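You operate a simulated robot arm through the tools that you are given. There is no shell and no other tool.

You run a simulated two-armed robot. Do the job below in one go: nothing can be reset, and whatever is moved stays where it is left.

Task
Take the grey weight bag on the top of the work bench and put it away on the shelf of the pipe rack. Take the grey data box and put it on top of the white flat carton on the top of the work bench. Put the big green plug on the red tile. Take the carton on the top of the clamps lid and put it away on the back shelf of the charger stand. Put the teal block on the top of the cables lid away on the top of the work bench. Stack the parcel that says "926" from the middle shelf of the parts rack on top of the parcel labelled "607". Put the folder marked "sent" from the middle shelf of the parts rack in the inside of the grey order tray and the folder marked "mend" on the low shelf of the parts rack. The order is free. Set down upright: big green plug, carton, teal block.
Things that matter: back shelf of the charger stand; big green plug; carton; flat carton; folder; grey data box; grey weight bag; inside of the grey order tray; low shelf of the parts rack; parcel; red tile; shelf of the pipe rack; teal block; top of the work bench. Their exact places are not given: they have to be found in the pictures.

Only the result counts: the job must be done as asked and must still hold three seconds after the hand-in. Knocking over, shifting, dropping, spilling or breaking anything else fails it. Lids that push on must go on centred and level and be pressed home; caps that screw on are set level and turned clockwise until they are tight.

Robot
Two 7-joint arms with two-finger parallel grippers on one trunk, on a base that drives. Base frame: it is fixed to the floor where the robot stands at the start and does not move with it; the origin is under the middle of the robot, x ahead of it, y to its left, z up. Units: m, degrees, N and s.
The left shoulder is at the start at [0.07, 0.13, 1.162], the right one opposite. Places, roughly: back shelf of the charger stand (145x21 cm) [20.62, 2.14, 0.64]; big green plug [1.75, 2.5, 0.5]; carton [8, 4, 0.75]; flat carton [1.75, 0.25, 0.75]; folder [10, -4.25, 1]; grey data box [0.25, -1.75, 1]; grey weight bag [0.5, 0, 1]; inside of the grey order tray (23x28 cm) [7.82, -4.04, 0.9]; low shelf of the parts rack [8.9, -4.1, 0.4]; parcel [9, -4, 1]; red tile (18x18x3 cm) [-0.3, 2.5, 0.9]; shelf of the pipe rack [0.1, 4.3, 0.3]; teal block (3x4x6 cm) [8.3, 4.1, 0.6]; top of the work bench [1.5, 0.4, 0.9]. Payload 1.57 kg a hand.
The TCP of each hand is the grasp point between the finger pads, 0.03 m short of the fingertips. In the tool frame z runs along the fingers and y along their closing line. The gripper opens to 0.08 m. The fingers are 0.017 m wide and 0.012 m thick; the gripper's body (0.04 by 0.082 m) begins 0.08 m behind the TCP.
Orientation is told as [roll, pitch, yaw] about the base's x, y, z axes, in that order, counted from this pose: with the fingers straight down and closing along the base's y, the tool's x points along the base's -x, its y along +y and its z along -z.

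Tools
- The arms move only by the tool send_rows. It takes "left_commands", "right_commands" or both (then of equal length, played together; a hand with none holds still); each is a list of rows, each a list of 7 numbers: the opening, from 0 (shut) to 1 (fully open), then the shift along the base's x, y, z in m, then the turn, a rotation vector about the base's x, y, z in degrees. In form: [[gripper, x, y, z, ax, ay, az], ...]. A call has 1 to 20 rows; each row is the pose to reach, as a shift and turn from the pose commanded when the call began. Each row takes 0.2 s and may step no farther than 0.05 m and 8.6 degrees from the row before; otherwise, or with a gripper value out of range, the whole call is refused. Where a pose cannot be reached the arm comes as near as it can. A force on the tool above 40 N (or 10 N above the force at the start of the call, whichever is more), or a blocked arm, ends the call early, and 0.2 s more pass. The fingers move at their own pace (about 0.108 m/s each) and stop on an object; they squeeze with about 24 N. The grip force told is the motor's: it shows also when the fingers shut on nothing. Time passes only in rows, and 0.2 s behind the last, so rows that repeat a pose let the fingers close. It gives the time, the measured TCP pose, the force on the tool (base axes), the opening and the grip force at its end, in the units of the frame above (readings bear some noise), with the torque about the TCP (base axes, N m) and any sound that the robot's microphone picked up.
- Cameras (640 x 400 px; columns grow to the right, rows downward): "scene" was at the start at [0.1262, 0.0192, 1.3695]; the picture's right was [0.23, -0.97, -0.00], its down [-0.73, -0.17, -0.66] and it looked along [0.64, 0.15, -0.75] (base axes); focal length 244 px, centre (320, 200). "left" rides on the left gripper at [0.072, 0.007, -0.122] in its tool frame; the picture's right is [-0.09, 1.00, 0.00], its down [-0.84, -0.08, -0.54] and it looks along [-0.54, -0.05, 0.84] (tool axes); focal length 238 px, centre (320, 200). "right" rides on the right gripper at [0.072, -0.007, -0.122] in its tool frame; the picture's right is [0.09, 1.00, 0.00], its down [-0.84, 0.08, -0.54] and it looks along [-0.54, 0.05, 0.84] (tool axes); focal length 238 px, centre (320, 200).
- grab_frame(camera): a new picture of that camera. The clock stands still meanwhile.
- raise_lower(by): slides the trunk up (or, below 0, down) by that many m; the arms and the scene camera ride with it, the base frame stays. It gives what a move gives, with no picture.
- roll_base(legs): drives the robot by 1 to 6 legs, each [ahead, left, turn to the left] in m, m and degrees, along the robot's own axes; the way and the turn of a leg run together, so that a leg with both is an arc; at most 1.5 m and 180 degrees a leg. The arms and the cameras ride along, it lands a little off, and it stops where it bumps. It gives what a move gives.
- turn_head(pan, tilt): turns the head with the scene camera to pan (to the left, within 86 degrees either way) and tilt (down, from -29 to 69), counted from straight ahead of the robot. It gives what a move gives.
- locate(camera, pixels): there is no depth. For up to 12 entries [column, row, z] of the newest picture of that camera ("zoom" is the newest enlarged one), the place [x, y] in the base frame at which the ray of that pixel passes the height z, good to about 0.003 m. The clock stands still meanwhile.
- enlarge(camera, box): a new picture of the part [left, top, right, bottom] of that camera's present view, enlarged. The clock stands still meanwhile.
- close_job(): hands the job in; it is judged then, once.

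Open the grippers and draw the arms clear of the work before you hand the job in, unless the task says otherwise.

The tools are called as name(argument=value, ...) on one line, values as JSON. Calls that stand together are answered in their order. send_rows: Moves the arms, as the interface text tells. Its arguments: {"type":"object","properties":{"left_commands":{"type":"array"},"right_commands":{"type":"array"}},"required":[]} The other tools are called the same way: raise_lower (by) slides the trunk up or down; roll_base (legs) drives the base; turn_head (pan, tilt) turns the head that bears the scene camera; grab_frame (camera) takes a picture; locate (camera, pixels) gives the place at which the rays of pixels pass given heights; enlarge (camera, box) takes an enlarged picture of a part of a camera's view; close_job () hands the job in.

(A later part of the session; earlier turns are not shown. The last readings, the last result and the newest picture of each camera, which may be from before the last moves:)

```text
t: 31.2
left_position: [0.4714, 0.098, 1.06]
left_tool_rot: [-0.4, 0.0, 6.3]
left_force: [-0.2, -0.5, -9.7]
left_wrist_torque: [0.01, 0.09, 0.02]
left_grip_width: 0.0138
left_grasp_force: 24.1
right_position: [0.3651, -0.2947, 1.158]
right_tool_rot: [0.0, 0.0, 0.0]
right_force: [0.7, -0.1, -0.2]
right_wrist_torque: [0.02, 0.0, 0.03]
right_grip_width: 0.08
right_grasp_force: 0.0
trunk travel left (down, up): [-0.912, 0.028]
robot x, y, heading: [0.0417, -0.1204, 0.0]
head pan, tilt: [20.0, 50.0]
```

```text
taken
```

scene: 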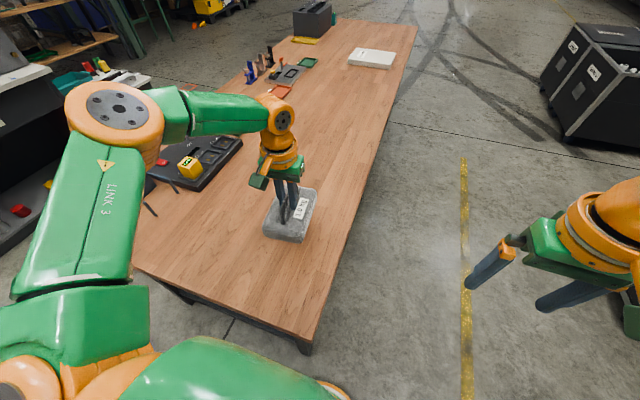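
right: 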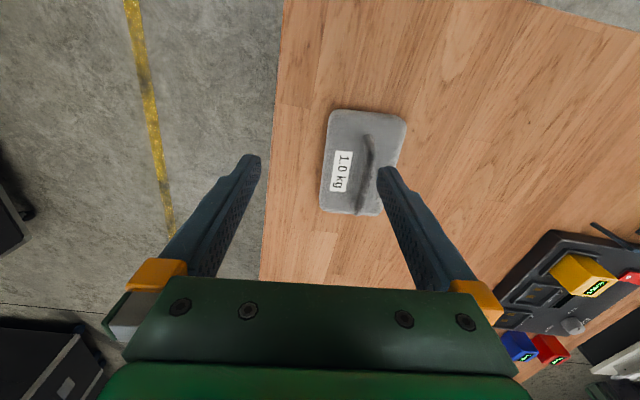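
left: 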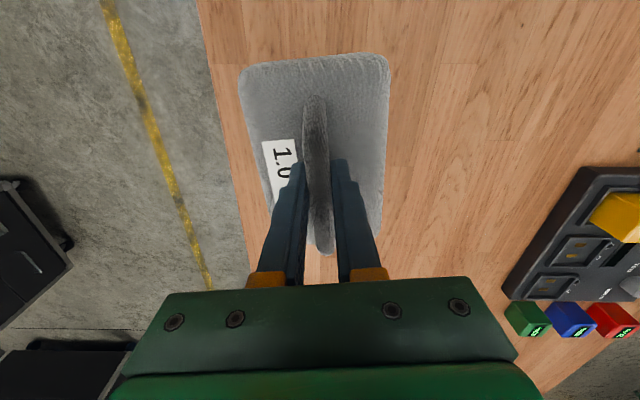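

The bag is lifted (≈10 N). I back away from the bench by 0.45 m and then look left toward the kit-up counter and pipe rack.

roll_base(legs=[[-0.45, 0, 0]])

turn_head(pan=86, tilt=25)

grab_frame(camera="scene")

```text
t: 34.0
left_position: [0.024, 0.0971, 1.0585]
left_tool_rot: [-0.4, 0.0, 6.4]
left_force: [0.3, -0.1, -11.2]
left_wrist_torque: [0.02, 0.09, -0.01]
left_grip_width: 0.0134
left_grasp_force: 23.9
right_position: [-0.083, -0.2952, 1.1573]
right_tool_rot: [0.1, 0.3, 0.2]
right_force: [-0.1, -0.1, -0.2]
right_wrist_torque: [-0.02, 0.0, -0.01]
right_grip_width: 0.0799
right_grasp_force: 0.1
trunk travel left (down, up): [-0.912, 0.028]
robot x, y, heading: [-0.4099, -0.1195, 0.2]
head pan, tilt: [20.0, 50.0]
```

```text
t: 35.3
left_position: [0.022, 0.0986, 1.0606]
left_tool_rot: [-0.4, 0.1, 6.4]
left_force: [0.4, 0.3, -9.3]
left_wrist_torque: [-0.01, 0.09, -0.01]
left_grip_width: 0.0135
left_grasp_force: 23.6
right_position: [-0.0852, -0.2944, 1.1575]
right_tool_rot: [0.0, 0.1, 0.3]
right_force: [0.0, 0.0, -0.2]
right_wrist_torque: [-0.02, -0.03, 0.01]
right_grip_width: 0.0799
right_grasp_force: 0.0
trunk travel left (down, up): [-0.912, 0.028]
robot x, y, heading: [-0.4098, -0.123, 0.2]
head pan, tilt: [85.9, 25.0]
```

```text
taken
```

scene: 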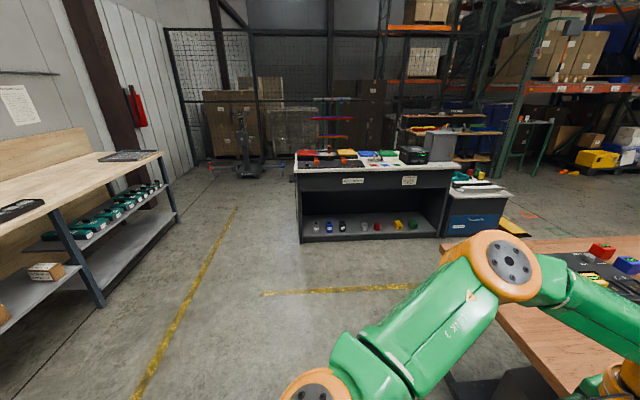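

I locate floor points of the counter (front-left foot (303,242), front-right (437,235)), the left bench's legs and the pipe rack foot area.

locate(camera="scene", pixels=[[303, 242, 0], [437, 235, 0], [448, 236, 0], [496, 240, 0], [104, 305, 0], [178, 218, 0], [325, 180, 0], [294, 172, 0.9], [300, 157, 0.9], [453, 168, 0.9], [245, 178, 0]])

enlarge(camera="scene", box=[280, 80, 420, 180])

```text
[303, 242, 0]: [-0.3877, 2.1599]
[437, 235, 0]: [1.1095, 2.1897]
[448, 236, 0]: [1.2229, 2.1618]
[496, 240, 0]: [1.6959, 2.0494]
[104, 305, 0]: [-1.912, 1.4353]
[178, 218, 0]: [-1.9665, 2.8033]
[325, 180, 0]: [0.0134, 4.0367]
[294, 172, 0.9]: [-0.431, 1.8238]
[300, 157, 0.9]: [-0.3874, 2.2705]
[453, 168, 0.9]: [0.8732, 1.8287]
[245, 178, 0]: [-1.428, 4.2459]
```

```text
4.00 times, centred on (350, 130) of scene
```

zoom: 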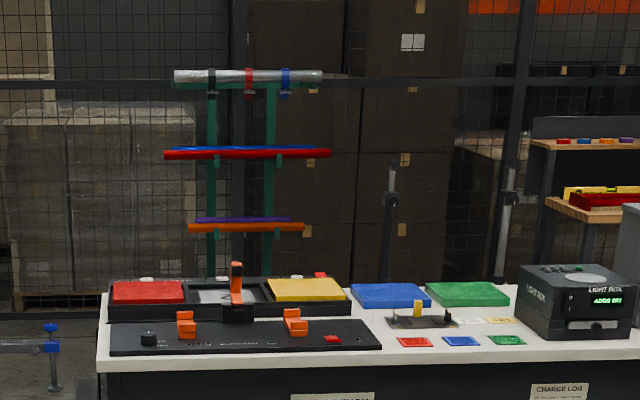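

Counter front-left foot is at (-0.39,2.16). I turn to face +y, sidestep to x≈-1.1 and drive up along the counter's left side to look at the pipe rack.

roll_base(legs=[[0, 0, 90], [0, 0.69, 0], [1.5, 0, 0], [1.2, 0, 0]])

turn_head(pan=-40, tilt=30)

grab_frame(camera="scene")

```text
t: 55.8
left_position: [-1.3044, 3.0351, 1.0616]
left_tool_rot: [-0.4, 0.1, 95.5]
left_force: [0.0, 1.6, -9.1]
left_wrist_torque: [-0.09, 0.0, -0.02]
left_grip_width: 0.014
left_grasp_force: 24.0
right_position: [-0.9136, 2.9236, 1.1585]
right_tool_rot: [0.0, 0.1, 89.4]
right_force: [-0.8, -1.0, 0.2]
right_wrist_torque: [0.01, 0.03, 0.01]
right_grip_width: 0.0797
right_grasp_force: 0.1
trunk travel left (down, up): [-0.912, 0.028]
robot x, y, heading: [-1.0906, 2.6028, 89.3]
head pan, tilt: [85.9, 25.0]
```

```text
t: 57.8
left_position: [-1.3041, 3.0361, 1.0596]
left_tool_rot: [-0.3, 0.1, 95.6]
left_force: [0.5, 0.6, -9.8]
left_wrist_torque: [-0.08, 0.01, -0.01]
left_grip_width: 0.0137
left_grasp_force: 24.2
right_position: [-0.9137, 2.9232, 1.1581]
right_tool_rot: [0.0, 0.1, 89.5]
right_force: [0.8, 0.6, 0.2]
right_wrist_torque: [-0.01, -0.01, -0.01]
right_grip_width: 0.0799
right_grasp_force: 0.0
trunk travel left (down, up): [-0.912, 0.028]
robot x, y, heading: [-1.0937, 2.6025, 89.3]
head pan, tilt: [-40.0, 30.0]
```

```text
taken
```

scene: 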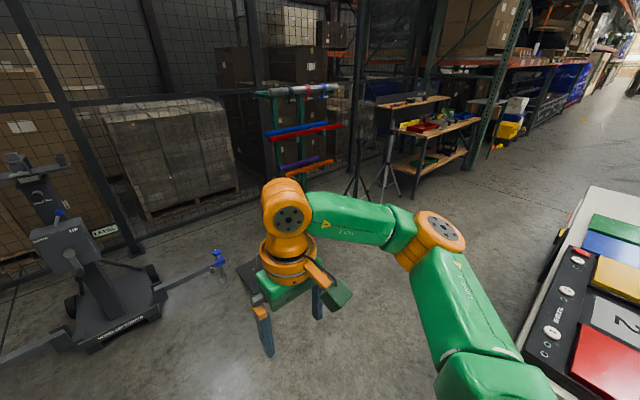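

I see the pipe rack at (300,130), a winding tower at left (100,290) with a rod ending in a blue clip at (217,258). I enlarge the pipe rack area.

enlarge(camera="scene", box=[230, 70, 400, 210])

turn_head(pan=-15, tilt=35)

grab_frame(camera="scene")

```text
2.86 times, centred on (315, 140) of scene
```

zoom: 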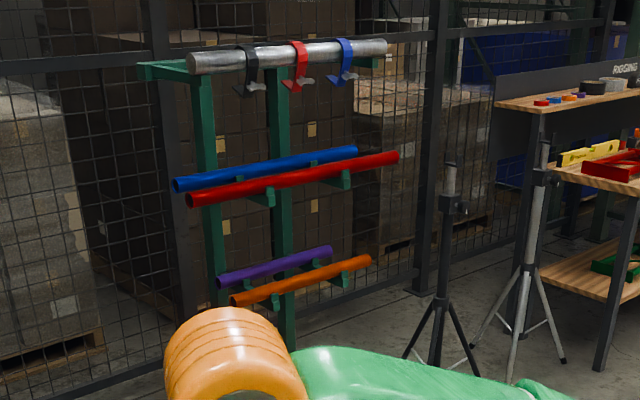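

```text
t: 58.7
left_position: [-1.3039, 3.0355, 1.0601]
left_tool_rot: [-0.3, 0.0, 95.6]
left_force: [1.1, 0.2, -9.7]
left_wrist_torque: [-0.12, -0.02, -0.01]
left_grip_width: 0.0137
left_grasp_force: 24.0
right_position: [-0.9125, 2.923, 1.158]
right_tool_rot: [0.0, 0.1, 89.5]
right_force: [0.4, 1.6, -0.4]
right_wrist_torque: [-0.04, -0.01, -0.02]
right_grip_width: 0.0801
right_grasp_force: 0.1
trunk travel left (down, up): [-0.912, 0.028]
robot x, y, heading: [-1.0915, 2.603, 89.2]
head pan, tilt: [-15.0, 35.0]
```

```text
taken
```

scene: 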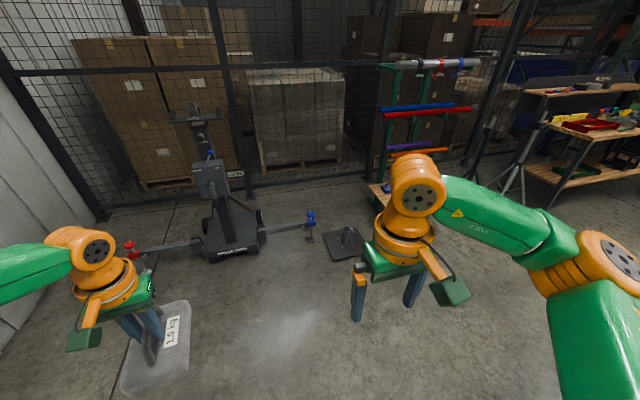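

There is a black floor plate at (347,243), and the tower's rod end at (310,225). I locate these floor positions.

locate(camera="scene", pixels=[[325, 240, 0], [345, 262, 0], [368, 250, 0], [345, 230, 0], [311, 242, 0], [212, 262, 0], [266, 245, 0], [375, 193, 0], [135, 270, 0], [500, 195, 0], [550, 210, 0]])

enlarge(camera="scene", box=[280, 160, 420, 280])

```text
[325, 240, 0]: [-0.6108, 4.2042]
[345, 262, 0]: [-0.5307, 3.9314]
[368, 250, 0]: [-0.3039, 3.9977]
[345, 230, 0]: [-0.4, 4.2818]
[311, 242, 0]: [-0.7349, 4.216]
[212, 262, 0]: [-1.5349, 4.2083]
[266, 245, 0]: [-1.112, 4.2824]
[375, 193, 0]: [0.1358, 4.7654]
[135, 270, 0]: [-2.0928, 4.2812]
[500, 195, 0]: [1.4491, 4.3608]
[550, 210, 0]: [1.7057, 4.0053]
```

```text
3.33 times, centred on (350, 220) of scene
```

zoom: 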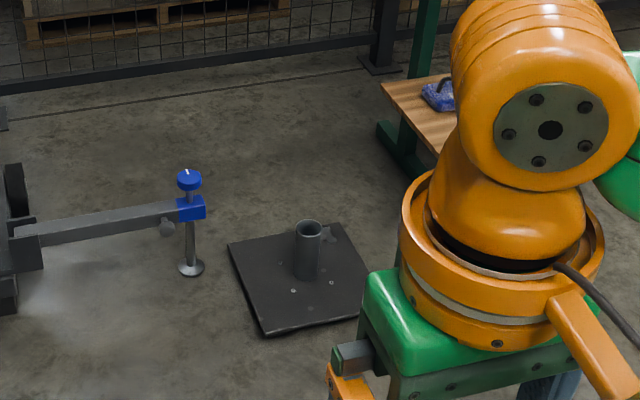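

The plate spans x -0.61..-0.30, y 3.93..4.28; the rack's wooden shelf lies beyond. I drive ahead 0.75 m and then sidestep right to stand in front of the rack.

roll_base(legs=[[0.75, 0, 0.7], [0, -1.15, 0]])

turn_head(pan=0, tilt=40)

grab_frame(camera="scene")

```text
t: 68.2
left_position: [-0.1467, 3.7695, 1.0599]
left_tool_rot: [-0.5, 0.2, 95.4]
left_force: [0.5, -0.5, -8.8]
left_wrist_torque: [-0.06, 0.04, -0.01]
left_grip_width: 0.0138
left_grasp_force: 24.4
right_position: [0.2432, 3.6561, 1.1576]
right_tool_rot: [0.0, 0.1, 89.3]
right_force: [0.3, -0.3, -0.6]
right_wrist_torque: [0.01, -0.03, 0.02]
right_grip_width: 0.08
right_grasp_force: 0.0
trunk travel left (down, up): [-0.912, 0.028]
robot x, y, heading: [0.0637, 3.3333, 89.2]
head pan, tilt: [-15.0, 35.0]
```

```text
t: 69.0
left_position: [-0.1473, 3.7694, 1.0611]
left_tool_rot: [-0.4, 0.1, 95.3]
left_force: [-0.1, 0.7, -9.8]
left_wrist_torque: [-0.05, -0.01, 0.0]
left_grip_width: 0.0138
left_grasp_force: 24.2
right_position: [0.245, 3.6563, 1.1591]
right_tool_rot: [0.0, 0.2, 89.4]
right_force: [0.0, 0.1, -0.2]
right_wrist_torque: [0.01, 0.0, 0.0]
right_grip_width: 0.0798
right_grasp_force: 0.1
trunk travel left (down, up): [-0.912, 0.028]
robot x, y, heading: [0.0648, 3.3351, 89.2]
head pan, tilt: [0.0, 40.0]
```

```text
taken
```

scene: 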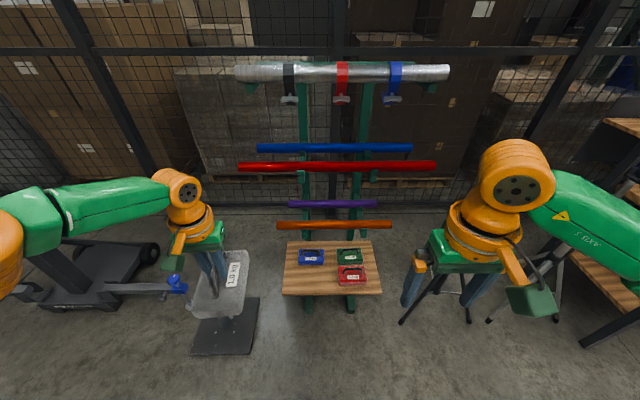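

The wooden shelf holds blue (312,257), green (349,257) and red (351,276) bags; the front-left area (305,280) is free. I locate corners at z=0.3 and enlarge.

enlarge(camera="scene", box=[260, 190, 400, 320])

locate(camera="scene", pixels=[[283, 291, 0.3], [383, 291, 0.3], [288, 242, 0.3], [373, 242, 0.3], [308, 308, 0], [352, 308, 0], [283, 291, 0.25], [383, 291, 0.25], [302, 251, 0.33], [338, 280, 0.33], [278, 226, 0.6], [391, 226, 0.6]])

```text
3.08 times, centred on (330, 255) of scene
```

zoom: 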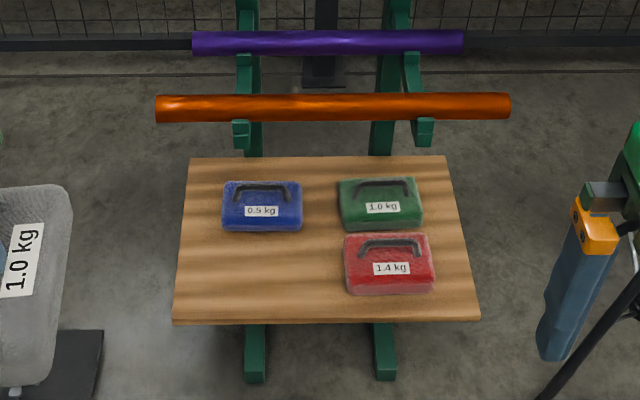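

```text
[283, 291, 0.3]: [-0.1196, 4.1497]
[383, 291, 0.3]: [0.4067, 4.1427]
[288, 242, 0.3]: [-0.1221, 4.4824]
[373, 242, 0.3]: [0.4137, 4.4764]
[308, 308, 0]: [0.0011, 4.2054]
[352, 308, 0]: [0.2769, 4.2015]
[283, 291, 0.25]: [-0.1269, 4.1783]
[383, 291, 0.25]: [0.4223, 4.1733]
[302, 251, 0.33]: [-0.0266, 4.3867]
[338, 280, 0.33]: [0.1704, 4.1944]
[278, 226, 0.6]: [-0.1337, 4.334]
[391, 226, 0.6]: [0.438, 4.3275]
```

The free area on the shelf is front-left: x≈-0.12..0.17, y≈4.15..4.31. I turn the bag 85° so its handle runs along the shelf, pulling the hand in a bit, to check the wrist can do it.

send_rows(left_commands=[[0, 0, -0.01, 0, 0, 0, 8.5], [0, 0, -0.02, 0, 0, 0, 17], [0, 0, -0.03, 0, 0, 0, 25.5], [0, 0, -0.04, 0, 0, 0, 34], [0, 0, -0.05, 0, 0, 0, 42.5], [0, 0, -0.05, 0, 0, 0, 51], [0, 0, -0.05, 0, 0, 0, 59.5], [0, 0, -0.05, 0, 0, 0, 68], [0, 0, -0.05, 0, 0, 0, 76.5], [0, 0, -0.05, 0, 0, 0, 84.6]])

grab_frame(camera="scene")

```text
t: 71.2
left_position: [-0.1479, 3.7195, 1.0601]
left_tool_rot: [-0.3, -0.2, -179.8]
left_force: [0.3, 0.6, -9.4]
left_wrist_torque: [-0.01, -0.08, -0.01]
left_grip_width: 0.0133
left_grasp_force: 23.8
right_position: [0.2438, 3.6561, 1.1585]
right_tool_rot: [0.0, 0.0, 89.3]
right_force: [0.3, 0.2, 0.4]
right_wrist_torque: [0.04, -0.02, 0.03]
right_grip_width: 0.08
right_grasp_force: 0.2
trunk travel left (down, up): [-0.912, 0.028]
robot x, y, heading: [0.0665, 3.3349, 89.3]
head pan, tilt: [0.0, 40.0]
```

```text
taken
```

scene: 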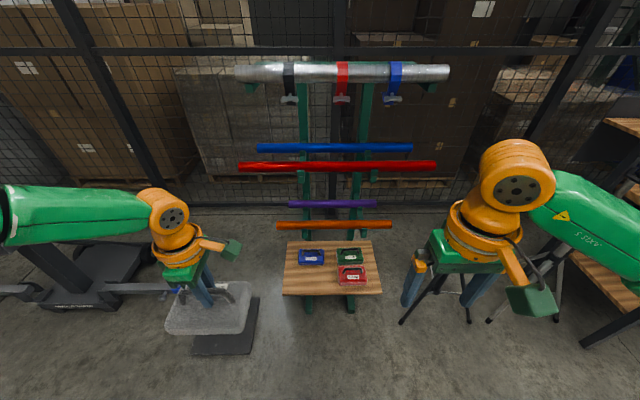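

The wrist turned the bag fine. I locate the tripods' feet near (400,322), (470,322), (490,322), (558,315) and the rod end before moving.

locate(camera="scene", pixels=[[400, 323, 0], [470, 322, 0], [489, 321, 0], [558, 316, 0], [228, 352, 0], [196, 352, 0], [258, 298, 0], [180, 300, 0.2], [582, 345, 0]])

turn_head(pan=-35, tilt=40)

grab_frame(camera="scene")

```text
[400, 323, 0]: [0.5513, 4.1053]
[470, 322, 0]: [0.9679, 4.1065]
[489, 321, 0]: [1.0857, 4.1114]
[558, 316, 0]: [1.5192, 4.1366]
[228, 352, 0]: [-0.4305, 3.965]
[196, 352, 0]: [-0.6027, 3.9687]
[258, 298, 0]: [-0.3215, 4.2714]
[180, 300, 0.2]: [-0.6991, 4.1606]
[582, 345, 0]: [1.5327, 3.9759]
```

```text
t: 72.2
left_position: [-0.1466, 3.718, 1.0612]
left_tool_rot: [-0.1, 0.1, 180.0]
left_force: [-0.6, 0.4, -9.4]
left_wrist_torque: [0.0, -0.1, 0.0]
left_grip_width: 0.0135
left_grasp_force: 23.9
right_position: [0.2456, 3.6566, 1.1588]
right_tool_rot: [0.0, 0.1, 89.4]
right_force: [0.7, -0.2, -0.3]
right_wrist_torque: [-0.01, -0.02, 0.02]
right_grip_width: 0.08
right_grasp_force: 0.0
trunk travel left (down, up): [-0.912, 0.028]
robot x, y, heading: [0.0653, 3.3327, 89.0]
head pan, tilt: [-35.0, 40.0]
```

```text
taken
```

scene: 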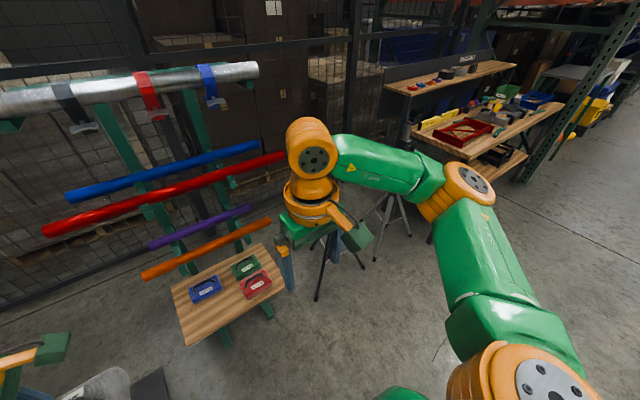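

Black tripod feet are at (0.55,4.10) and (0.97,4.11). I pull the right hand back a little, lower the trunk 0.6 m here in free space, and look again to triangulate shelf and pipes.

send_rows(right_commands=[[1, 0, -0.04, 0, 0, 0, 0], [1, 0, -0.08, 0, 0, 0, 0], [1, 0, -0.11, 0, 0, 0, 0]])

raise_lower(by=-0.6)

turn_head(pan=0, tilt=25)

grab_frame(camera="scene")

```text
t: 73.0
left_position: [-0.1474, 3.7195, 1.061]
left_tool_rot: [-0.2, 0.0, -180.0]
left_force: [-0.2, 0.4, -9.4]
left_wrist_torque: [0.0, -0.09, 0.0]
left_grip_width: 0.0138
left_grasp_force: 24.5
right_position: [0.2437, 3.5476, 1.1595]
right_tool_rot: [-0.1, 0.1, 89.2]
right_force: [0.0, -0.5, -0.6]
right_wrist_torque: [-0.03, -0.01, 0.02]
right_grip_width: 0.0801
right_grasp_force: 0.1
right hand out of reach, approached as far as the arm can: row 3
trunk travel left (down, up): [-0.912, 0.028]
robot x, y, heading: [0.0621, 3.334, 89.7]
head pan, tilt: [-35.0, 40.0]
```

```text
refused: -0.6 is not a number from -0.4 to 0.4
```

```text
t: 74.0
left_position: [-0.1467, 3.7193, 1.0608]
left_tool_rot: [-0.1, 0.0, -180.0]
left_force: [0.3, -1.1, -9.8]
left_wrist_torque: [0.01, -0.07, -0.01]
left_grip_width: 0.0138
left_grasp_force: 23.6
right_position: [0.2439, 3.5496, 1.1605]
right_tool_rot: [0.0, 0.1, 89.3]
right_force: [-0.2, -0.3, 0.2]
right_wrist_torque: [-0.01, -0.03, 0.01]
right_grip_width: 0.08
right_grasp_force: 0.0
trunk travel left (down, up): [-0.912, 0.028]
robot x, y, heading: [0.0635, 3.3373, 89.2]
head pan, tilt: [0.0, 25.0]
```

```text
taken
```

scene: 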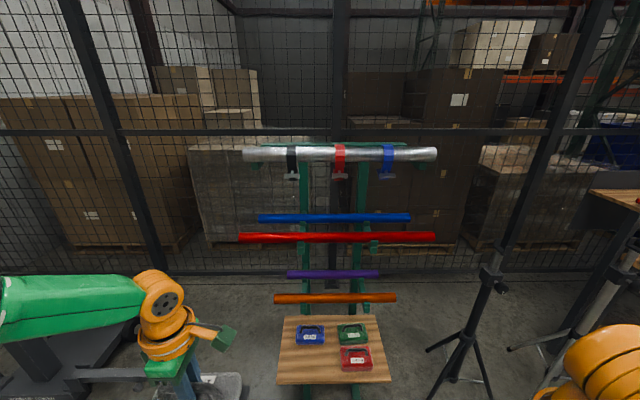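

The trunk moves at most 0.4 m per call. I record the orange pipe and shelf rays from this height, then lower and compare.

locate(camera="scene", pixels=[[277, 381, 0.3], [391, 380, 0.3], [284, 316, 0.3], [378, 316, 0.3], [276, 298, 0.45], [276, 298, 0.55], [276, 298, 0.65], [240, 237, 0.7], [240, 237, 0.8], [240, 237, 0.9], [244, 153, 1.2], [244, 153, 1.4]])

raise_lower(by=-0.4)

grab_frame(camera="scene")

```text
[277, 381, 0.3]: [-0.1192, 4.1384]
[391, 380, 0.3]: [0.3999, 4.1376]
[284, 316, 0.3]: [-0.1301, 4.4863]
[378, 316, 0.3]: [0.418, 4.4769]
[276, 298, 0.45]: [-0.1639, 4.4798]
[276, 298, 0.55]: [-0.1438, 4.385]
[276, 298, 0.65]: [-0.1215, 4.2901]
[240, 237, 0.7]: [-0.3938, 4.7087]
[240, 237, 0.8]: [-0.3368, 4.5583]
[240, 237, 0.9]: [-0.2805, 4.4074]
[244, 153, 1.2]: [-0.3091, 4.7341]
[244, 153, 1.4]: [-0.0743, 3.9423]
```

```text
t: 77.8
left_position: [-0.1468, 3.7189, 0.6601]
left_tool_rot: [-0.3, 0.0, -180.0]
left_force: [-0.6, -0.3, -10.0]
left_wrist_torque: [-0.02, -0.04, 0.01]
left_grip_width: 0.0138
left_grasp_force: 24.1
right_position: [0.2433, 3.5486, 0.7594]
right_tool_rot: [0.0, 0.2, 89.4]
right_force: [0.8, -0.6, 0.0]
right_wrist_torque: [-0.03, -0.01, 0.0]
right_grip_width: 0.0802
right_grasp_force: 0.1
trunk travel left (down, up): [-0.512, 0.428]
robot x, y, heading: [0.0653, 3.333, 89.4]
head pan, tilt: [0.0, 25.0]
```

```text
taken
```

scene: 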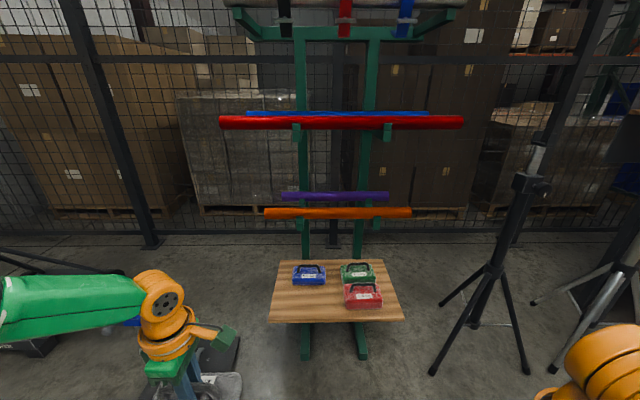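

Now I compare rays of the same points from this lower height: shelf corners (269,321), (404,319), (279,261), (384,261), orange pipe end (264,213), red pipe end (219,122).

locate(camera="scene", pixels=[[269, 319, 0.3], [404, 318, 0.3], [279, 261, 0.3], [384, 261, 0.3], [264, 213, 0.45], [264, 213, 0.55], [264, 213, 0.65], [219, 122, 0.7], [219, 122, 0.8], [219, 122, 0.9], [269, 319, 0.28], [269, 319, 0.32]])

enlarge(camera="scene", box=[250, 190, 420, 340])

```text
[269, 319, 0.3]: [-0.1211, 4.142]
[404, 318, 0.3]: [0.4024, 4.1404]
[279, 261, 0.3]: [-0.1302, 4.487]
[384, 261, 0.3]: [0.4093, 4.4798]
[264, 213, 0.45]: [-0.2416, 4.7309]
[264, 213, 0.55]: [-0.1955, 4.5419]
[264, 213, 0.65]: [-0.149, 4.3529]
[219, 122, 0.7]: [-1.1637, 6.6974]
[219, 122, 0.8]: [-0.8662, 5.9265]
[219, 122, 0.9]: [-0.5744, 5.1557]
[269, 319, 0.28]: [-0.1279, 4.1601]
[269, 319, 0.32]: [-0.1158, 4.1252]
```

```text
2.67 times, centred on (335, 265) of scene
```

zoom: 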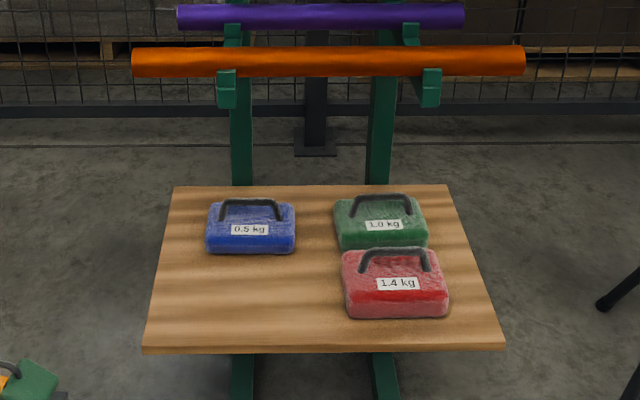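

Both heights agree: shelf z≈0.30, x -0.12..0.405, y 4.14..4.485. The orange pipe comes out at y≈4.23, z≈0.72, so it overhangs the shelf; I measure the bags' free room more exactly.

locate(camera="zoom", pixels=[[207, 252, 0.3], [296, 252, 0.3], [343, 252, 0.3], [345, 316, 0.3], [446, 316, 0.3], [143, 348, 0.3], [505, 347, 0.3], [222, 203, 0.37], [208, 225, 0.34]])

```text
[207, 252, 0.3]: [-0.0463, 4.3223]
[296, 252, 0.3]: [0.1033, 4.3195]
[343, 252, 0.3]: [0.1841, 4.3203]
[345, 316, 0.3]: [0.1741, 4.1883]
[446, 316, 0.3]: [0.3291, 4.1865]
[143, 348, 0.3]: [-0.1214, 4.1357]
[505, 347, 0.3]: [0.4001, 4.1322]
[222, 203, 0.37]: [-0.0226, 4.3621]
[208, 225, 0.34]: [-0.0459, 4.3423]
```

Free shelf room is x -0.12..0.17, y 4.137..4.32, enough for the 0.145×0.10 m bag lengthwise. To clear the orange pipe I will turn the bag back (handle along y) and then tilt the tool so the hand comes from the front; first turn back.

send_rows(left_commands=[[0, 0, 0, 0, 0, 0, -8.5], [0, 0, 0, 0, 0, 0, -17], [0, 0, 0, 0, 0, 0, -25.5], [0, 0, 0, 0, 0, 0, -34], [0, 0, 0, 0, 0, 0, -42.5], [0, 0, 0, 0, 0, 0, -51], [0, 0, 0, 0, 0, 0, -59.5], [0, 0, 0, 0, 0, 0, -68], [0, 0, 0, 0, 0, 0, -76.5], [0, 0, 0, 0, 0, 0, -84]])

send_rows(left_commands=[[0, 0, 0.0, 0, 8, 0, 0], [0, 0, 0.0, 0, 16, 0, 0], [0, 0, 0.0, 0, 24, 0, 0], [0, 0, 0.0, 0, 32, 0, 0], [0, 0, 0.0, 0, 40, 0, 0], [0, 0, 0, 0, 40, 0, 0]])

grab_frame(camera="left")

turn_head(pan=20, tilt=50)

grab_frame(camera="scene")

```text
t: 80.0
left_position: [-0.1465, 3.7181, 0.6607]
left_tool_rot: [-0.3, 0.0, 95.9]
left_force: [0.6, -0.8, -9.2]
left_wrist_torque: [-0.08, -0.01, 0.01]
left_grip_width: 0.0139
left_grasp_force: 24.0
right_position: [0.2445, 3.5488, 0.7586]
right_tool_rot: [0.0, 0.2, 89.3]
right_force: [0.2, -0.1, 0.3]
right_wrist_torque: [0.0, -0.02, -0.01]
right_grip_width: 0.0802
right_grasp_force: 0.1
trunk travel left (down, up): [-0.512, 0.428]
robot x, y, heading: [0.0616, 3.3334, 89.5]
head pan, tilt: [0.0, 25.0]
```

```text
t: 81.4
left_position: [-0.1452, 3.7189, 0.6614]
left_tool_rot: [-5.5, -39.6, 98.0]
left_force: [-0.2, -1.3, -9.7]
left_wrist_torque: [-0.39, 0.0, 0.0]
left_grip_width: 0.0138
left_grasp_force: 23.8
right_position: [0.2451, 3.5489, 0.7607]
right_tool_rot: [0.0, 0.2, 89.3]
right_force: [-0.8, 0.0, -0.9]
right_wrist_torque: [0.02, 0.02, -0.02]
right_grip_width: 0.0801
right_grasp_force: 0.0
trunk travel left (down, up): [-0.512, 0.428]
robot x, y, heading: [0.0625, 3.3338, 89.3]
head pan, tilt: [0.0, 25.0]
```

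```text
taken
```

left: 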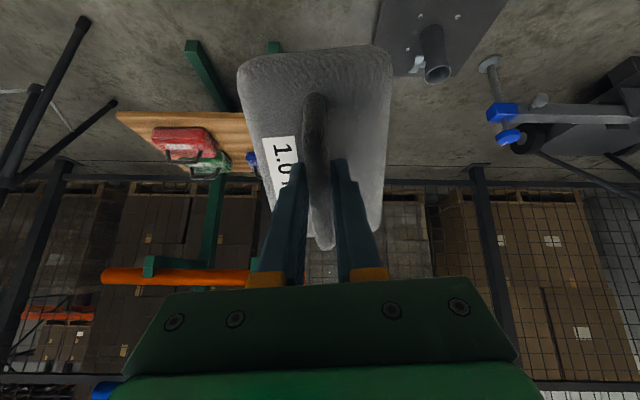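

```text
t: 82.3
left_position: [-0.1479, 3.718, 0.6606]
left_tool_rot: [-5.4, -39.7, 97.9]
left_force: [0.1, -0.1, -10.7]
left_wrist_torque: [-0.41, 0.03, -0.02]
left_grip_width: 0.0136
left_grasp_force: 23.7
right_position: [0.2443, 3.5479, 0.7592]
right_tool_rot: [0.0, 0.2, 89.2]
right_force: [1.0, -0.9, 0.4]
right_wrist_torque: [0.01, -0.03, 0.01]
right_grip_width: 0.0801
right_grasp_force: 0.0
trunk travel left (down, up): [-0.512, 0.428]
robot x, y, heading: [0.0643, 3.3337, 89.3]
head pan, tilt: [20.0, 50.0]
```

```text
taken
```

scene: 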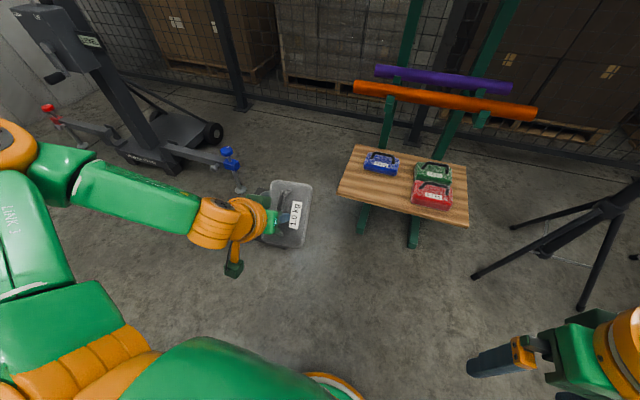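

The bag stays rigid in the grip (torque 0.4 N·m), so it tilted with the hand. I will set it on the clear floor here, regrasp the handle with a tilted hand, and then place it; first untilt.

send_rows(left_commands=[[0, 0, 0.0, 0, -8, 0, 0], [0, 0, 0.0, 0, -16, 0, 0], [0, 0, 0.0, 0, -24, 0, 0], [0, 0, 0.0, 0, -32, 0, 0], [0, 0, 0.0, 0, -40, 0, 0], [0, 0, 0, 0, -40, 0, 0]])

raise_lower(by=-0.4)

grab_frame(camera="scene")

grab_frame(camera="left")

```text
t: 83.7
left_position: [-0.1459, 3.718, 0.6604]
left_tool_rot: [-0.4, 0.1, 96.0]
left_force: [-0.8, -0.1, -9.6]
left_wrist_torque: [-0.07, -0.04, -0.01]
left_grip_width: 0.0136
left_grasp_force: 24.4
right_position: [0.2441, 3.5483, 0.7595]
right_tool_rot: [0.0, 0.0, 89.3]
right_force: [0.3, 0.5, 0.0]
right_wrist_torque: [0.0, 0.02, 0.02]
right_grip_width: 0.0799
right_grasp_force: 0.1
trunk travel left (down, up): [-0.512, 0.428]
robot x, y, heading: [0.0676, 3.3355, 89.5]
head pan, tilt: [20.0, 50.0]
```

```text
t: 87.5
left_position: [-0.1469, 3.7174, 0.2605]
left_tool_rot: [-0.3, -0.1, 96.0]
left_force: [-0.3, -0.1, -9.4]
left_wrist_torque: [-0.03, -0.01, 0.0]
left_grip_width: 0.0135
left_grasp_force: 24.1
right_position: [0.2438, 3.5469, 0.3591]
right_tool_rot: [0.0, 0.2, 89.3]
right_force: [0.2, 0.5, 0.4]
right_wrist_torque: [-0.01, 0.02, 0.01]
right_grip_width: 0.0801
right_grasp_force: 0.0
trunk travel left (down, up): [-0.112, 0.828]
robot x, y, heading: [0.0643, 3.331, 89.3]
head pan, tilt: [20.0, 50.0]
```

```text
taken
```

scene: 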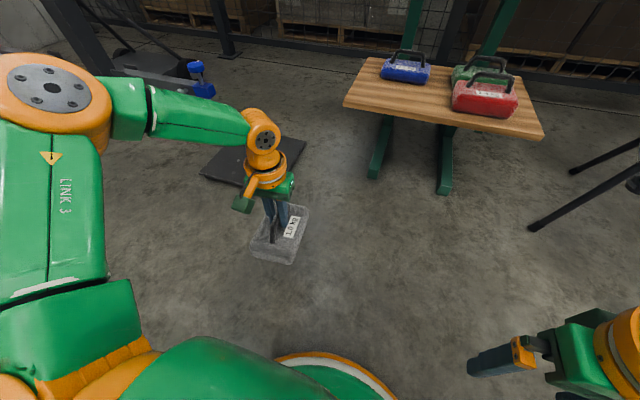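

```text
taken
```

left: 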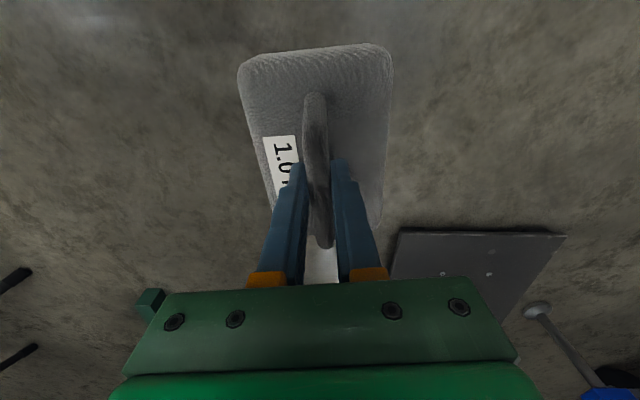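

TCP is at z 0.26; floor contact comes at ≈0.092. I lower the arm by 6 cm, then the trunk by 10 cm.

send_rows(left_commands=[[0, 0, -0.02, -0.03, 0, 0, 0], [0, 0, -0.04, -0.06, 0, 0, 0], [0, 0, -0.04, -0.06, 0, 0, 0]])

raise_lower(by=-0.1)

```text
t: 88.3
left_position: [-0.146, 3.6773, 0.2006]
left_tool_rot: [-0.4, 0.1, 96.0]
left_force: [-0.5, 0.1, -9.7]
left_wrist_torque: [-0.02, -0.01, 0.01]
left_grip_width: 0.0139
left_grasp_force: 23.8
right_position: [0.2438, 3.5472, 0.3606]
right_tool_rot: [0.0, 0.1, 89.2]
right_force: [0.8, 0.1, -0.3]
right_wrist_torque: [-0.02, 0.0, 0.0]
right_grip_width: 0.0799
right_grasp_force: 0.1
trunk travel left (down, up): [-0.112, 0.828]
robot x, y, heading: [0.0637, 3.3307, 89.4]
head pan, tilt: [20.0, 50.0]
```

```text
t: 89.7
left_position: [-0.1452, 3.676, 0.1006]
left_tool_rot: [-0.4, 0.0, 96.1]
left_force: [-0.1, 0.1, -10.0]
left_wrist_torque: [-0.06, -0.03, 0.01]
left_grip_width: 0.0138
left_grasp_force: 23.7
right_position: [0.2435, 3.5481, 0.2599]
right_tool_rot: [0.0, 0.0, 89.3]
right_force: [0.6, -0.1, 0.9]
right_wrist_torque: [0.0, 0.02, 0.0]
right_grip_width: 0.0802
right_grasp_force: 0.0
trunk travel left (down, up): [-0.012, 0.928]
robot x, y, heading: [0.0637, 3.3342, 89.4]
head pan, tilt: [20.0, 50.0]
```

The bag bottom should be ~1 cm above the floor (TCP z 0.1006, still -10 N). I lower in small steps until contact shows.

send_rows(left_commands=[[0, 0, 0, -0.004, 0, 0, 0], [0, 0, 0, -0.007, 0, 0, 0], [0, 0, 0, -0.01, 0, 0, 0]])

```text
t: 90.5
left_position: [-0.1461, 3.6775, 0.0921]
left_tool_rot: [-0.4, 0.0, 96.0]
left_force: [-0.7, -2.8, -6.8]
left_wrist_torque: [0.02, -0.06, -0.02]
left_grip_width: 0.014
left_grasp_force: 23.9
right_position: [0.2441, 3.548, 0.2602]
right_tool_rot: [-0.1, 0.1, 89.2]
right_force: [0.2, 0.3, -0.6]
right_wrist_torque: [-0.01, -0.04, -0.01]
right_grip_width: 0.0799
right_grasp_force: 0.0
trunk travel left (down, up): [-0.012, 0.928]
robot x, y, heading: [0.0624, 3.3321, 89.5]
head pan, tilt: [20.0, 50.0]
```

Contact starts at z≈0.092 (force fell to -6.8 N). A few mm more to take the full weight, then open.

send_rows(left_commands=[[0, 0, 0, -0.003, 0, 0, 0], [0, 0, 0, -0.005, 0, 0, 0]])

```text
t: 91.1
left_position: [-0.1456, 3.6761, 0.0888]
left_tool_rot: [-0.2, -0.2, 96.1]
left_force: [-2.7, -11.7, 10.6]
left_wrist_torque: [0.63, 0.03, 0.1]
left_grip_width: 0.0134
left_grasp_force: 24.0
right_position: [0.2439, 3.5465, 0.262]
right_tool_rot: [0.2, -0.1, 89.3]
right_force: [-0.3, 1.0, 0.7]
right_wrist_torque: [-0.01, 0.0, 0.0]
right_grip_width: 0.0801
right_grasp_force: 0.1
trunk travel left (down, up): [-0.012, 0.928]
robot x, y, heading: [0.0636, 3.3346, 89.3]
head pan, tilt: [20.0, 50.0]
```

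The bag rests on the floor (+10 N). I open the fingers and raise the hand clear.

send_rows(left_commands=[[1, 0, 0, 0.001, 0, 0, 0], [1, 0, 0, 0.001, 0, 0, 0], [1, 0, 0, 0.001, 0, 0, 0], [1, 0, 0, 0.03, 0, 0, 0], [1, 0, 0, 0.06, 0, 0, 0], [1, 0, 0, 0.09, 0, 0, 0]])

grab_frame(camera="left")

```text
t: 92.5
left_position: [-0.1452, 3.6764, 0.1776]
left_tool_rot: [-0.3, 0.1, 96.0]
left_force: [0.4, -0.1, 0.3]
left_wrist_torque: [0.0, -0.01, 0.03]
left_grip_width: 0.0801
left_grasp_force: 0.1
right_position: [0.2456, 3.5465, 0.2603]
right_tool_rot: [-0.1, 0.0, 89.2]
right_force: [-0.2, -0.2, -0.1]
right_wrist_torque: [0.0, -0.03, 0.03]
right_grip_width: 0.0799
right_grasp_force: 0.1
trunk travel left (down, up): [-0.012, 0.928]
robot x, y, heading: [0.062, 3.3345, 89.4]
head pan, tilt: [20.0, 50.0]
```

```text
taken
```

left: 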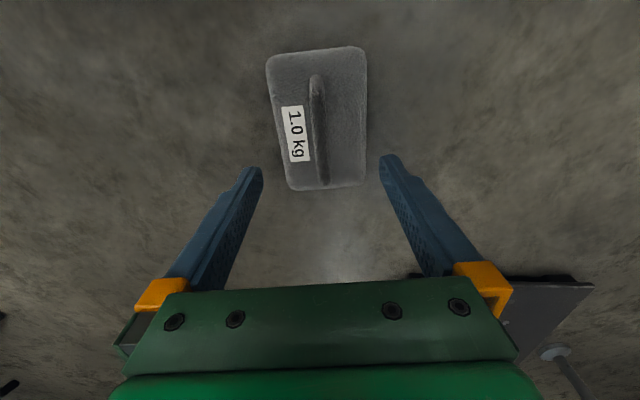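

Clear of the bag. I roll back 0.17 m and tilt the hand by 45° about its closing axis (fingers pointing forward-down).

roll_base(legs=[[-0.17, 0, 0.5]])

send_rows(left_commands=[[1, 0, 0.02, 0, 7.95, 0.84, 0], [1, 0, 0.04, 0, 15.9, 1.67, 0], [1, 0, 0.06, 0, 23.9, 2.5, 0], [1, 0, 0.08, 0, 31.8, 3.34, 0], [1, 0, 0.1, 0, 39.8, 4.2, 0], [1, 0, 0.12, 0, 44.7, 4.7, 0]])

grab_frame(camera="left")

grab_frame(camera="scene")

```text
t: 94.0
left_position: [-0.1498, 3.5046, 0.1755]
left_tool_rot: [-0.3, -0.1, 96.7]
left_force: [-0.5, 0.1, 0.3]
left_wrist_torque: [-0.02, -0.01, 0.03]
left_grip_width: 0.0798
left_grasp_force: 0.1
right_position: [0.2412, 3.3786, 0.2599]
right_tool_rot: [0.0, 0.1, 89.9]
right_force: [0.1, -0.3, -0.7]
right_wrist_torque: [0.03, -0.01, 0.02]
right_grip_width: 0.08
right_grasp_force: 0.0
trunk travel left (down, up): [-0.012, 0.928]
robot x, y, heading: [0.0619, 3.164, 89.7]
head pan, tilt: [20.0, 50.0]
```

```text
t: 95.3
left_position: [-0.15, 3.6249, 0.1771]
left_tool_rot: [-1.0, -45.1, 96.8]
left_force: [-0.3, 0.1, 0.3]
left_wrist_torque: [0.0, -0.02, 0.0]
left_grip_width: 0.0802
left_grasp_force: 0.1
right_position: [0.2408, 3.3769, 0.2605]
right_tool_rot: [0.0, 0.1, 89.8]
right_force: [0.1, -0.6, 0.3]
right_wrist_torque: [-0.04, 0.0, -0.01]
right_grip_width: 0.0801
right_grasp_force: 0.1
trunk travel left (down, up): [-0.012, 0.928]
robot x, y, heading: [0.0631, 3.1632, 89.9]
head pan, tilt: [20.0, 50.0]
```

```text
taken
```

left: 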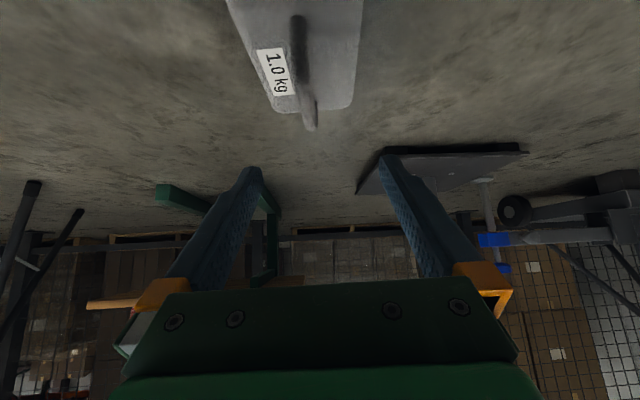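

```text
taken
```

scene: 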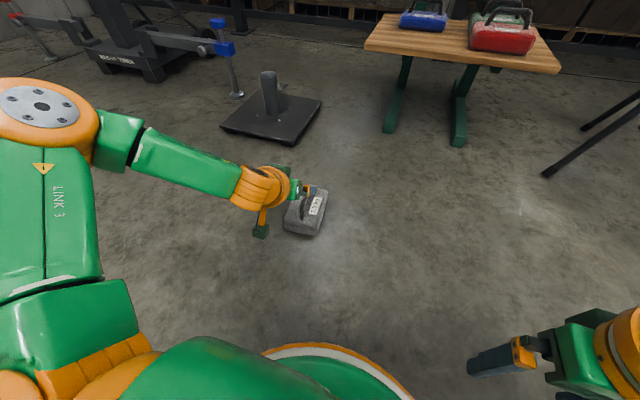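

Tilt achieved (pitch -45). I move along the approach direction to the handle at about (-0.147,3.688,0.090).

send_rows(left_commands=[[1, 0.002, 0.02, -0.03, 0, 0, 0], [1, 0.003, 0.042, -0.06, 0, 0, 0], [1, 0.003, 0.055, -0.078, 0, 0, 0], [1, 0.003, 0.063, -0.087, 0, 0, 0]])

grab_frame(camera="left")

```text
t: 96.3
left_position: [-0.1608, 3.6621, 0.1265]
left_tool_rot: [-1.0, -45.0, 96.9]
left_force: [-0.5, -0.1, -0.2]
left_wrist_torque: [-0.01, -0.01, 0.01]
left_grip_width: 0.0799
left_grasp_force: 0.1
left hand out of reach, approached as far as the arm can: row 2, 3, 4
right_position: [0.2419, 3.3789, 0.2595]
right_tool_rot: [0.0, 0.0, 89.8]
right_force: [-0.6, 0.8, 0.7]
right_wrist_torque: [0.01, 0.0, 0.02]
right_grip_width: 0.08
right_grasp_force: 0.0
trunk travel left (down, up): [-0.012, 0.928]
robot x, y, heading: [0.0638, 3.1671, 89.8]
head pan, tilt: [20.0, 50.0]
```

```text
taken
```

left: 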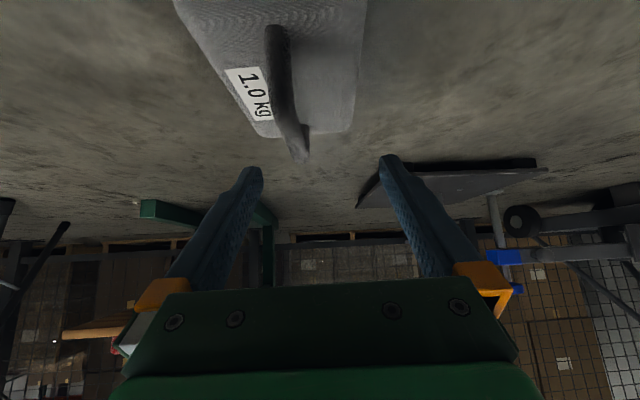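

Out of reach low down. I raise the hand 6 cm, shift the base 7 cm ahead and 6 cm right so the handle is nearer and more outward, then retry.

send_rows(left_commands=[[1, 0.0, -0.02, 0.03, 0, 0, 0], [1, 0.0, -0.04, 0.06, 0, 0, 0]])

roll_base(legs=[[0.07, -0.06, 0]])

grab_frame(camera="left")

```text
t: 97.0
left_position: [-0.1619, 3.6211, 0.1856]
left_tool_rot: [-0.9, -45.1, 96.8]
left_force: [-0.6, 0.3, 0.1]
left_wrist_torque: [-0.01, 0.02, 0.0]
left_grip_width: 0.0802
left_grasp_force: 0.1
right_position: [0.2413, 3.3779, 0.2601]
right_tool_rot: [0.1, 0.0, 89.8]
right_force: [0.3, -0.6, -0.1]
right_wrist_torque: [-0.01, 0.0, -0.01]
right_grip_width: 0.08
right_grasp_force: 0.1
trunk travel left (down, up): [-0.012, 0.928]
robot x, y, heading: [0.0638, 3.1644, 89.9]
head pan, tilt: [20.0, 50.0]
```

```text
t: 98.1
left_position: [-0.1008, 3.6906, 0.1853]
left_tool_rot: [-0.9, -45.0, 96.8]
left_force: [0.3, -0.6, -0.4]
left_wrist_torque: [-0.03, -0.03, 0.0]
left_grip_width: 0.0798
left_grasp_force: 0.0
right_position: [0.3021, 3.4468, 0.26]
right_tool_rot: [0.0, 0.1, 89.8]
right_force: [0.5, -0.4, 0.1]
right_wrist_torque: [-0.01, 0.01, 0.0]
right_grip_width: 0.0801
right_grasp_force: 0.1
trunk travel left (down, up): [-0.012, 0.928]
robot x, y, heading: [0.128, 3.2346, 90.1]
head pan, tilt: [20.0, 50.0]
```

```text
taken
```

left: 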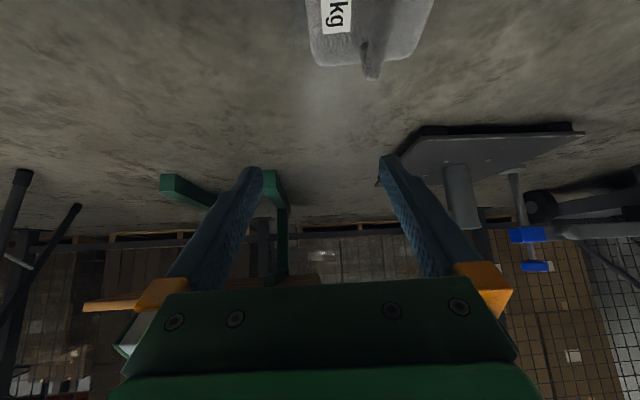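

I move sideways to line up with the handle at x≈-0.147 and back 6 cm, then approach diagonally.

send_rows(left_commands=[[1, -0.025, -0.03, 0, 0, 0, 0], [1, -0.046, -0.06, -0.01, 0, 0, 0], [1, -0.046, -0.04, -0.04, 0, 0, 0], [1, -0.046, -0.02, -0.065, 0, 0, 0], [1, -0.046, -0.002, -0.092, 0, 0, 0]])

grab_frame(camera="left")

```text
t: 99.3
left_position: [-0.1461, 3.69, 0.0937]
left_tool_rot: [-0.8, -45.0, 96.6]
left_force: [-0.3, -0.7, 0.3]
left_wrist_torque: [-0.04, 0.01, 0.0]
left_grip_width: 0.0798
left_grasp_force: 0.1
right_position: [0.3022, 3.4488, 0.2602]
right_tool_rot: [0.1, 0.0, 89.8]
right_force: [-0.1, -0.3, 0.0]
right_wrist_torque: [0.01, -0.01, 0.0]
right_grip_width: 0.0798
right_grasp_force: 0.0
trunk travel left (down, up): [-0.012, 0.928]
robot x, y, heading: [0.1247, 3.2336, 90.0]
head pan, tilt: [20.0, 50.0]
```

```text
taken
```

left: 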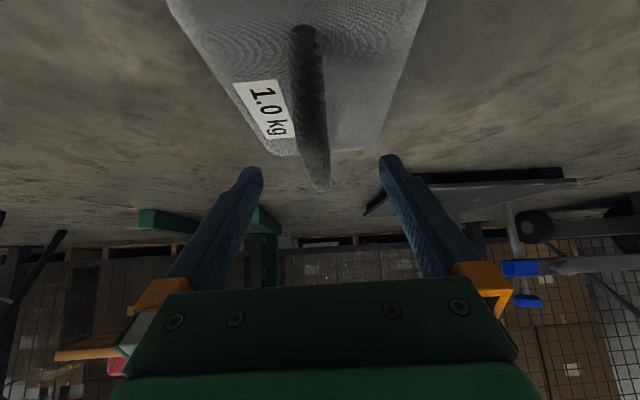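

The hand is at (-0.146,3.690,0.094) and the handle passes between the fingers near (318,185). I close the fingers.

send_rows(left_commands=[[1, 0, 0, -0.004, 0, 0, 0], [0, 0, 0, -0.004, 0, 0, 0], [0, 0, 0, -0.004, 0, 0, 0], [0, 0, 0, -0.004, 0, 0, 0], [0, 0, 0, -0.004, 0, 0, 0], [0, 0, 0, -0.004, 0, 0, 0]])

```text
t: 100.7
left_position: [-0.1473, 3.6894, 0.0892]
left_tool_rot: [-1.1, -45.0, 96.7]
left_force: [0.8, 0.1, 0.5]
left_wrist_torque: [-0.01, 0.01, 0.09]
left_grip_width: 0.0134
left_grasp_force: 23.8
right_position: [0.3024, 3.4474, 0.2598]
right_tool_rot: [0.0, 0.2, 89.8]
right_force: [0.6, 1.0, 0.3]
right_wrist_torque: [-0.01, 0.01, 0.0]
right_grip_width: 0.0802
right_grasp_force: 0.1
trunk travel left (down, up): [-0.012, 0.928]
robot x, y, heading: [0.1226, 3.2358, 89.6]
head pan, tilt: [20.0, 50.0]
```

Grip at 13.4 mm on the handle. I lift with the trunk by 0.3 m and view.

raise_lower(by=0.33)

grab_frame(camera="scene")

grab_frame(camera="left")

```text
t: 103.9
left_position: [-0.1478, 3.6902, 0.4178]
left_tool_rot: [-1.0, -44.9, 96.9]
left_force: [-0.3, 0.3, -9.3]
left_wrist_torque: [0.13, 0.0, -0.02]
left_grip_width: 0.0137
left_grasp_force: 24.2
right_position: [0.3013, 3.4481, 0.59]
right_tool_rot: [0.0, 0.2, 89.8]
right_force: [-0.2, 0.1, 0.7]
right_wrist_torque: [-0.01, 0.0, 0.03]
right_grip_width: 0.08
right_grasp_force: 0.1
trunk travel left (down, up): [-0.342, 0.598]
robot x, y, heading: [0.129, 3.2357, 89.8]
head pan, tilt: [20.0, 50.0]
```

```text
taken
```

scene: 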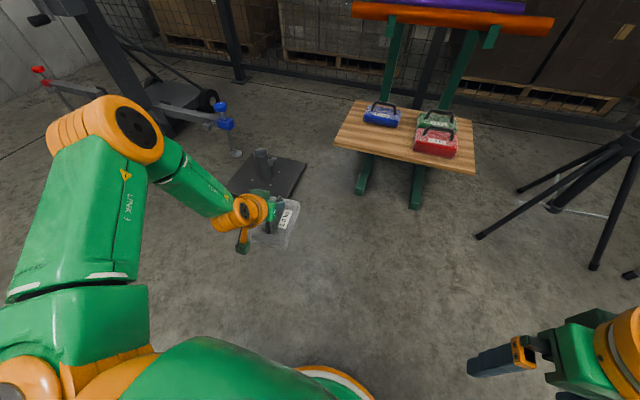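

```text
taken
```

left: 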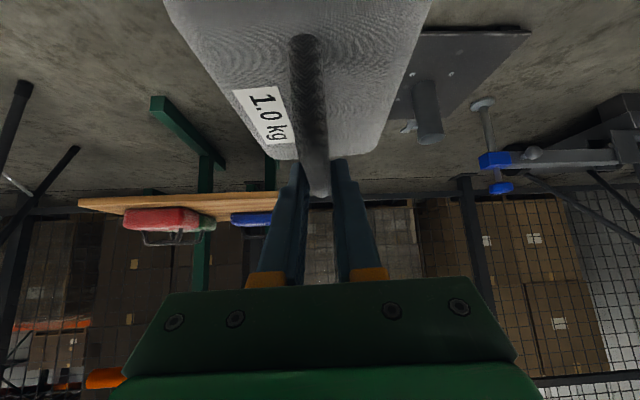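

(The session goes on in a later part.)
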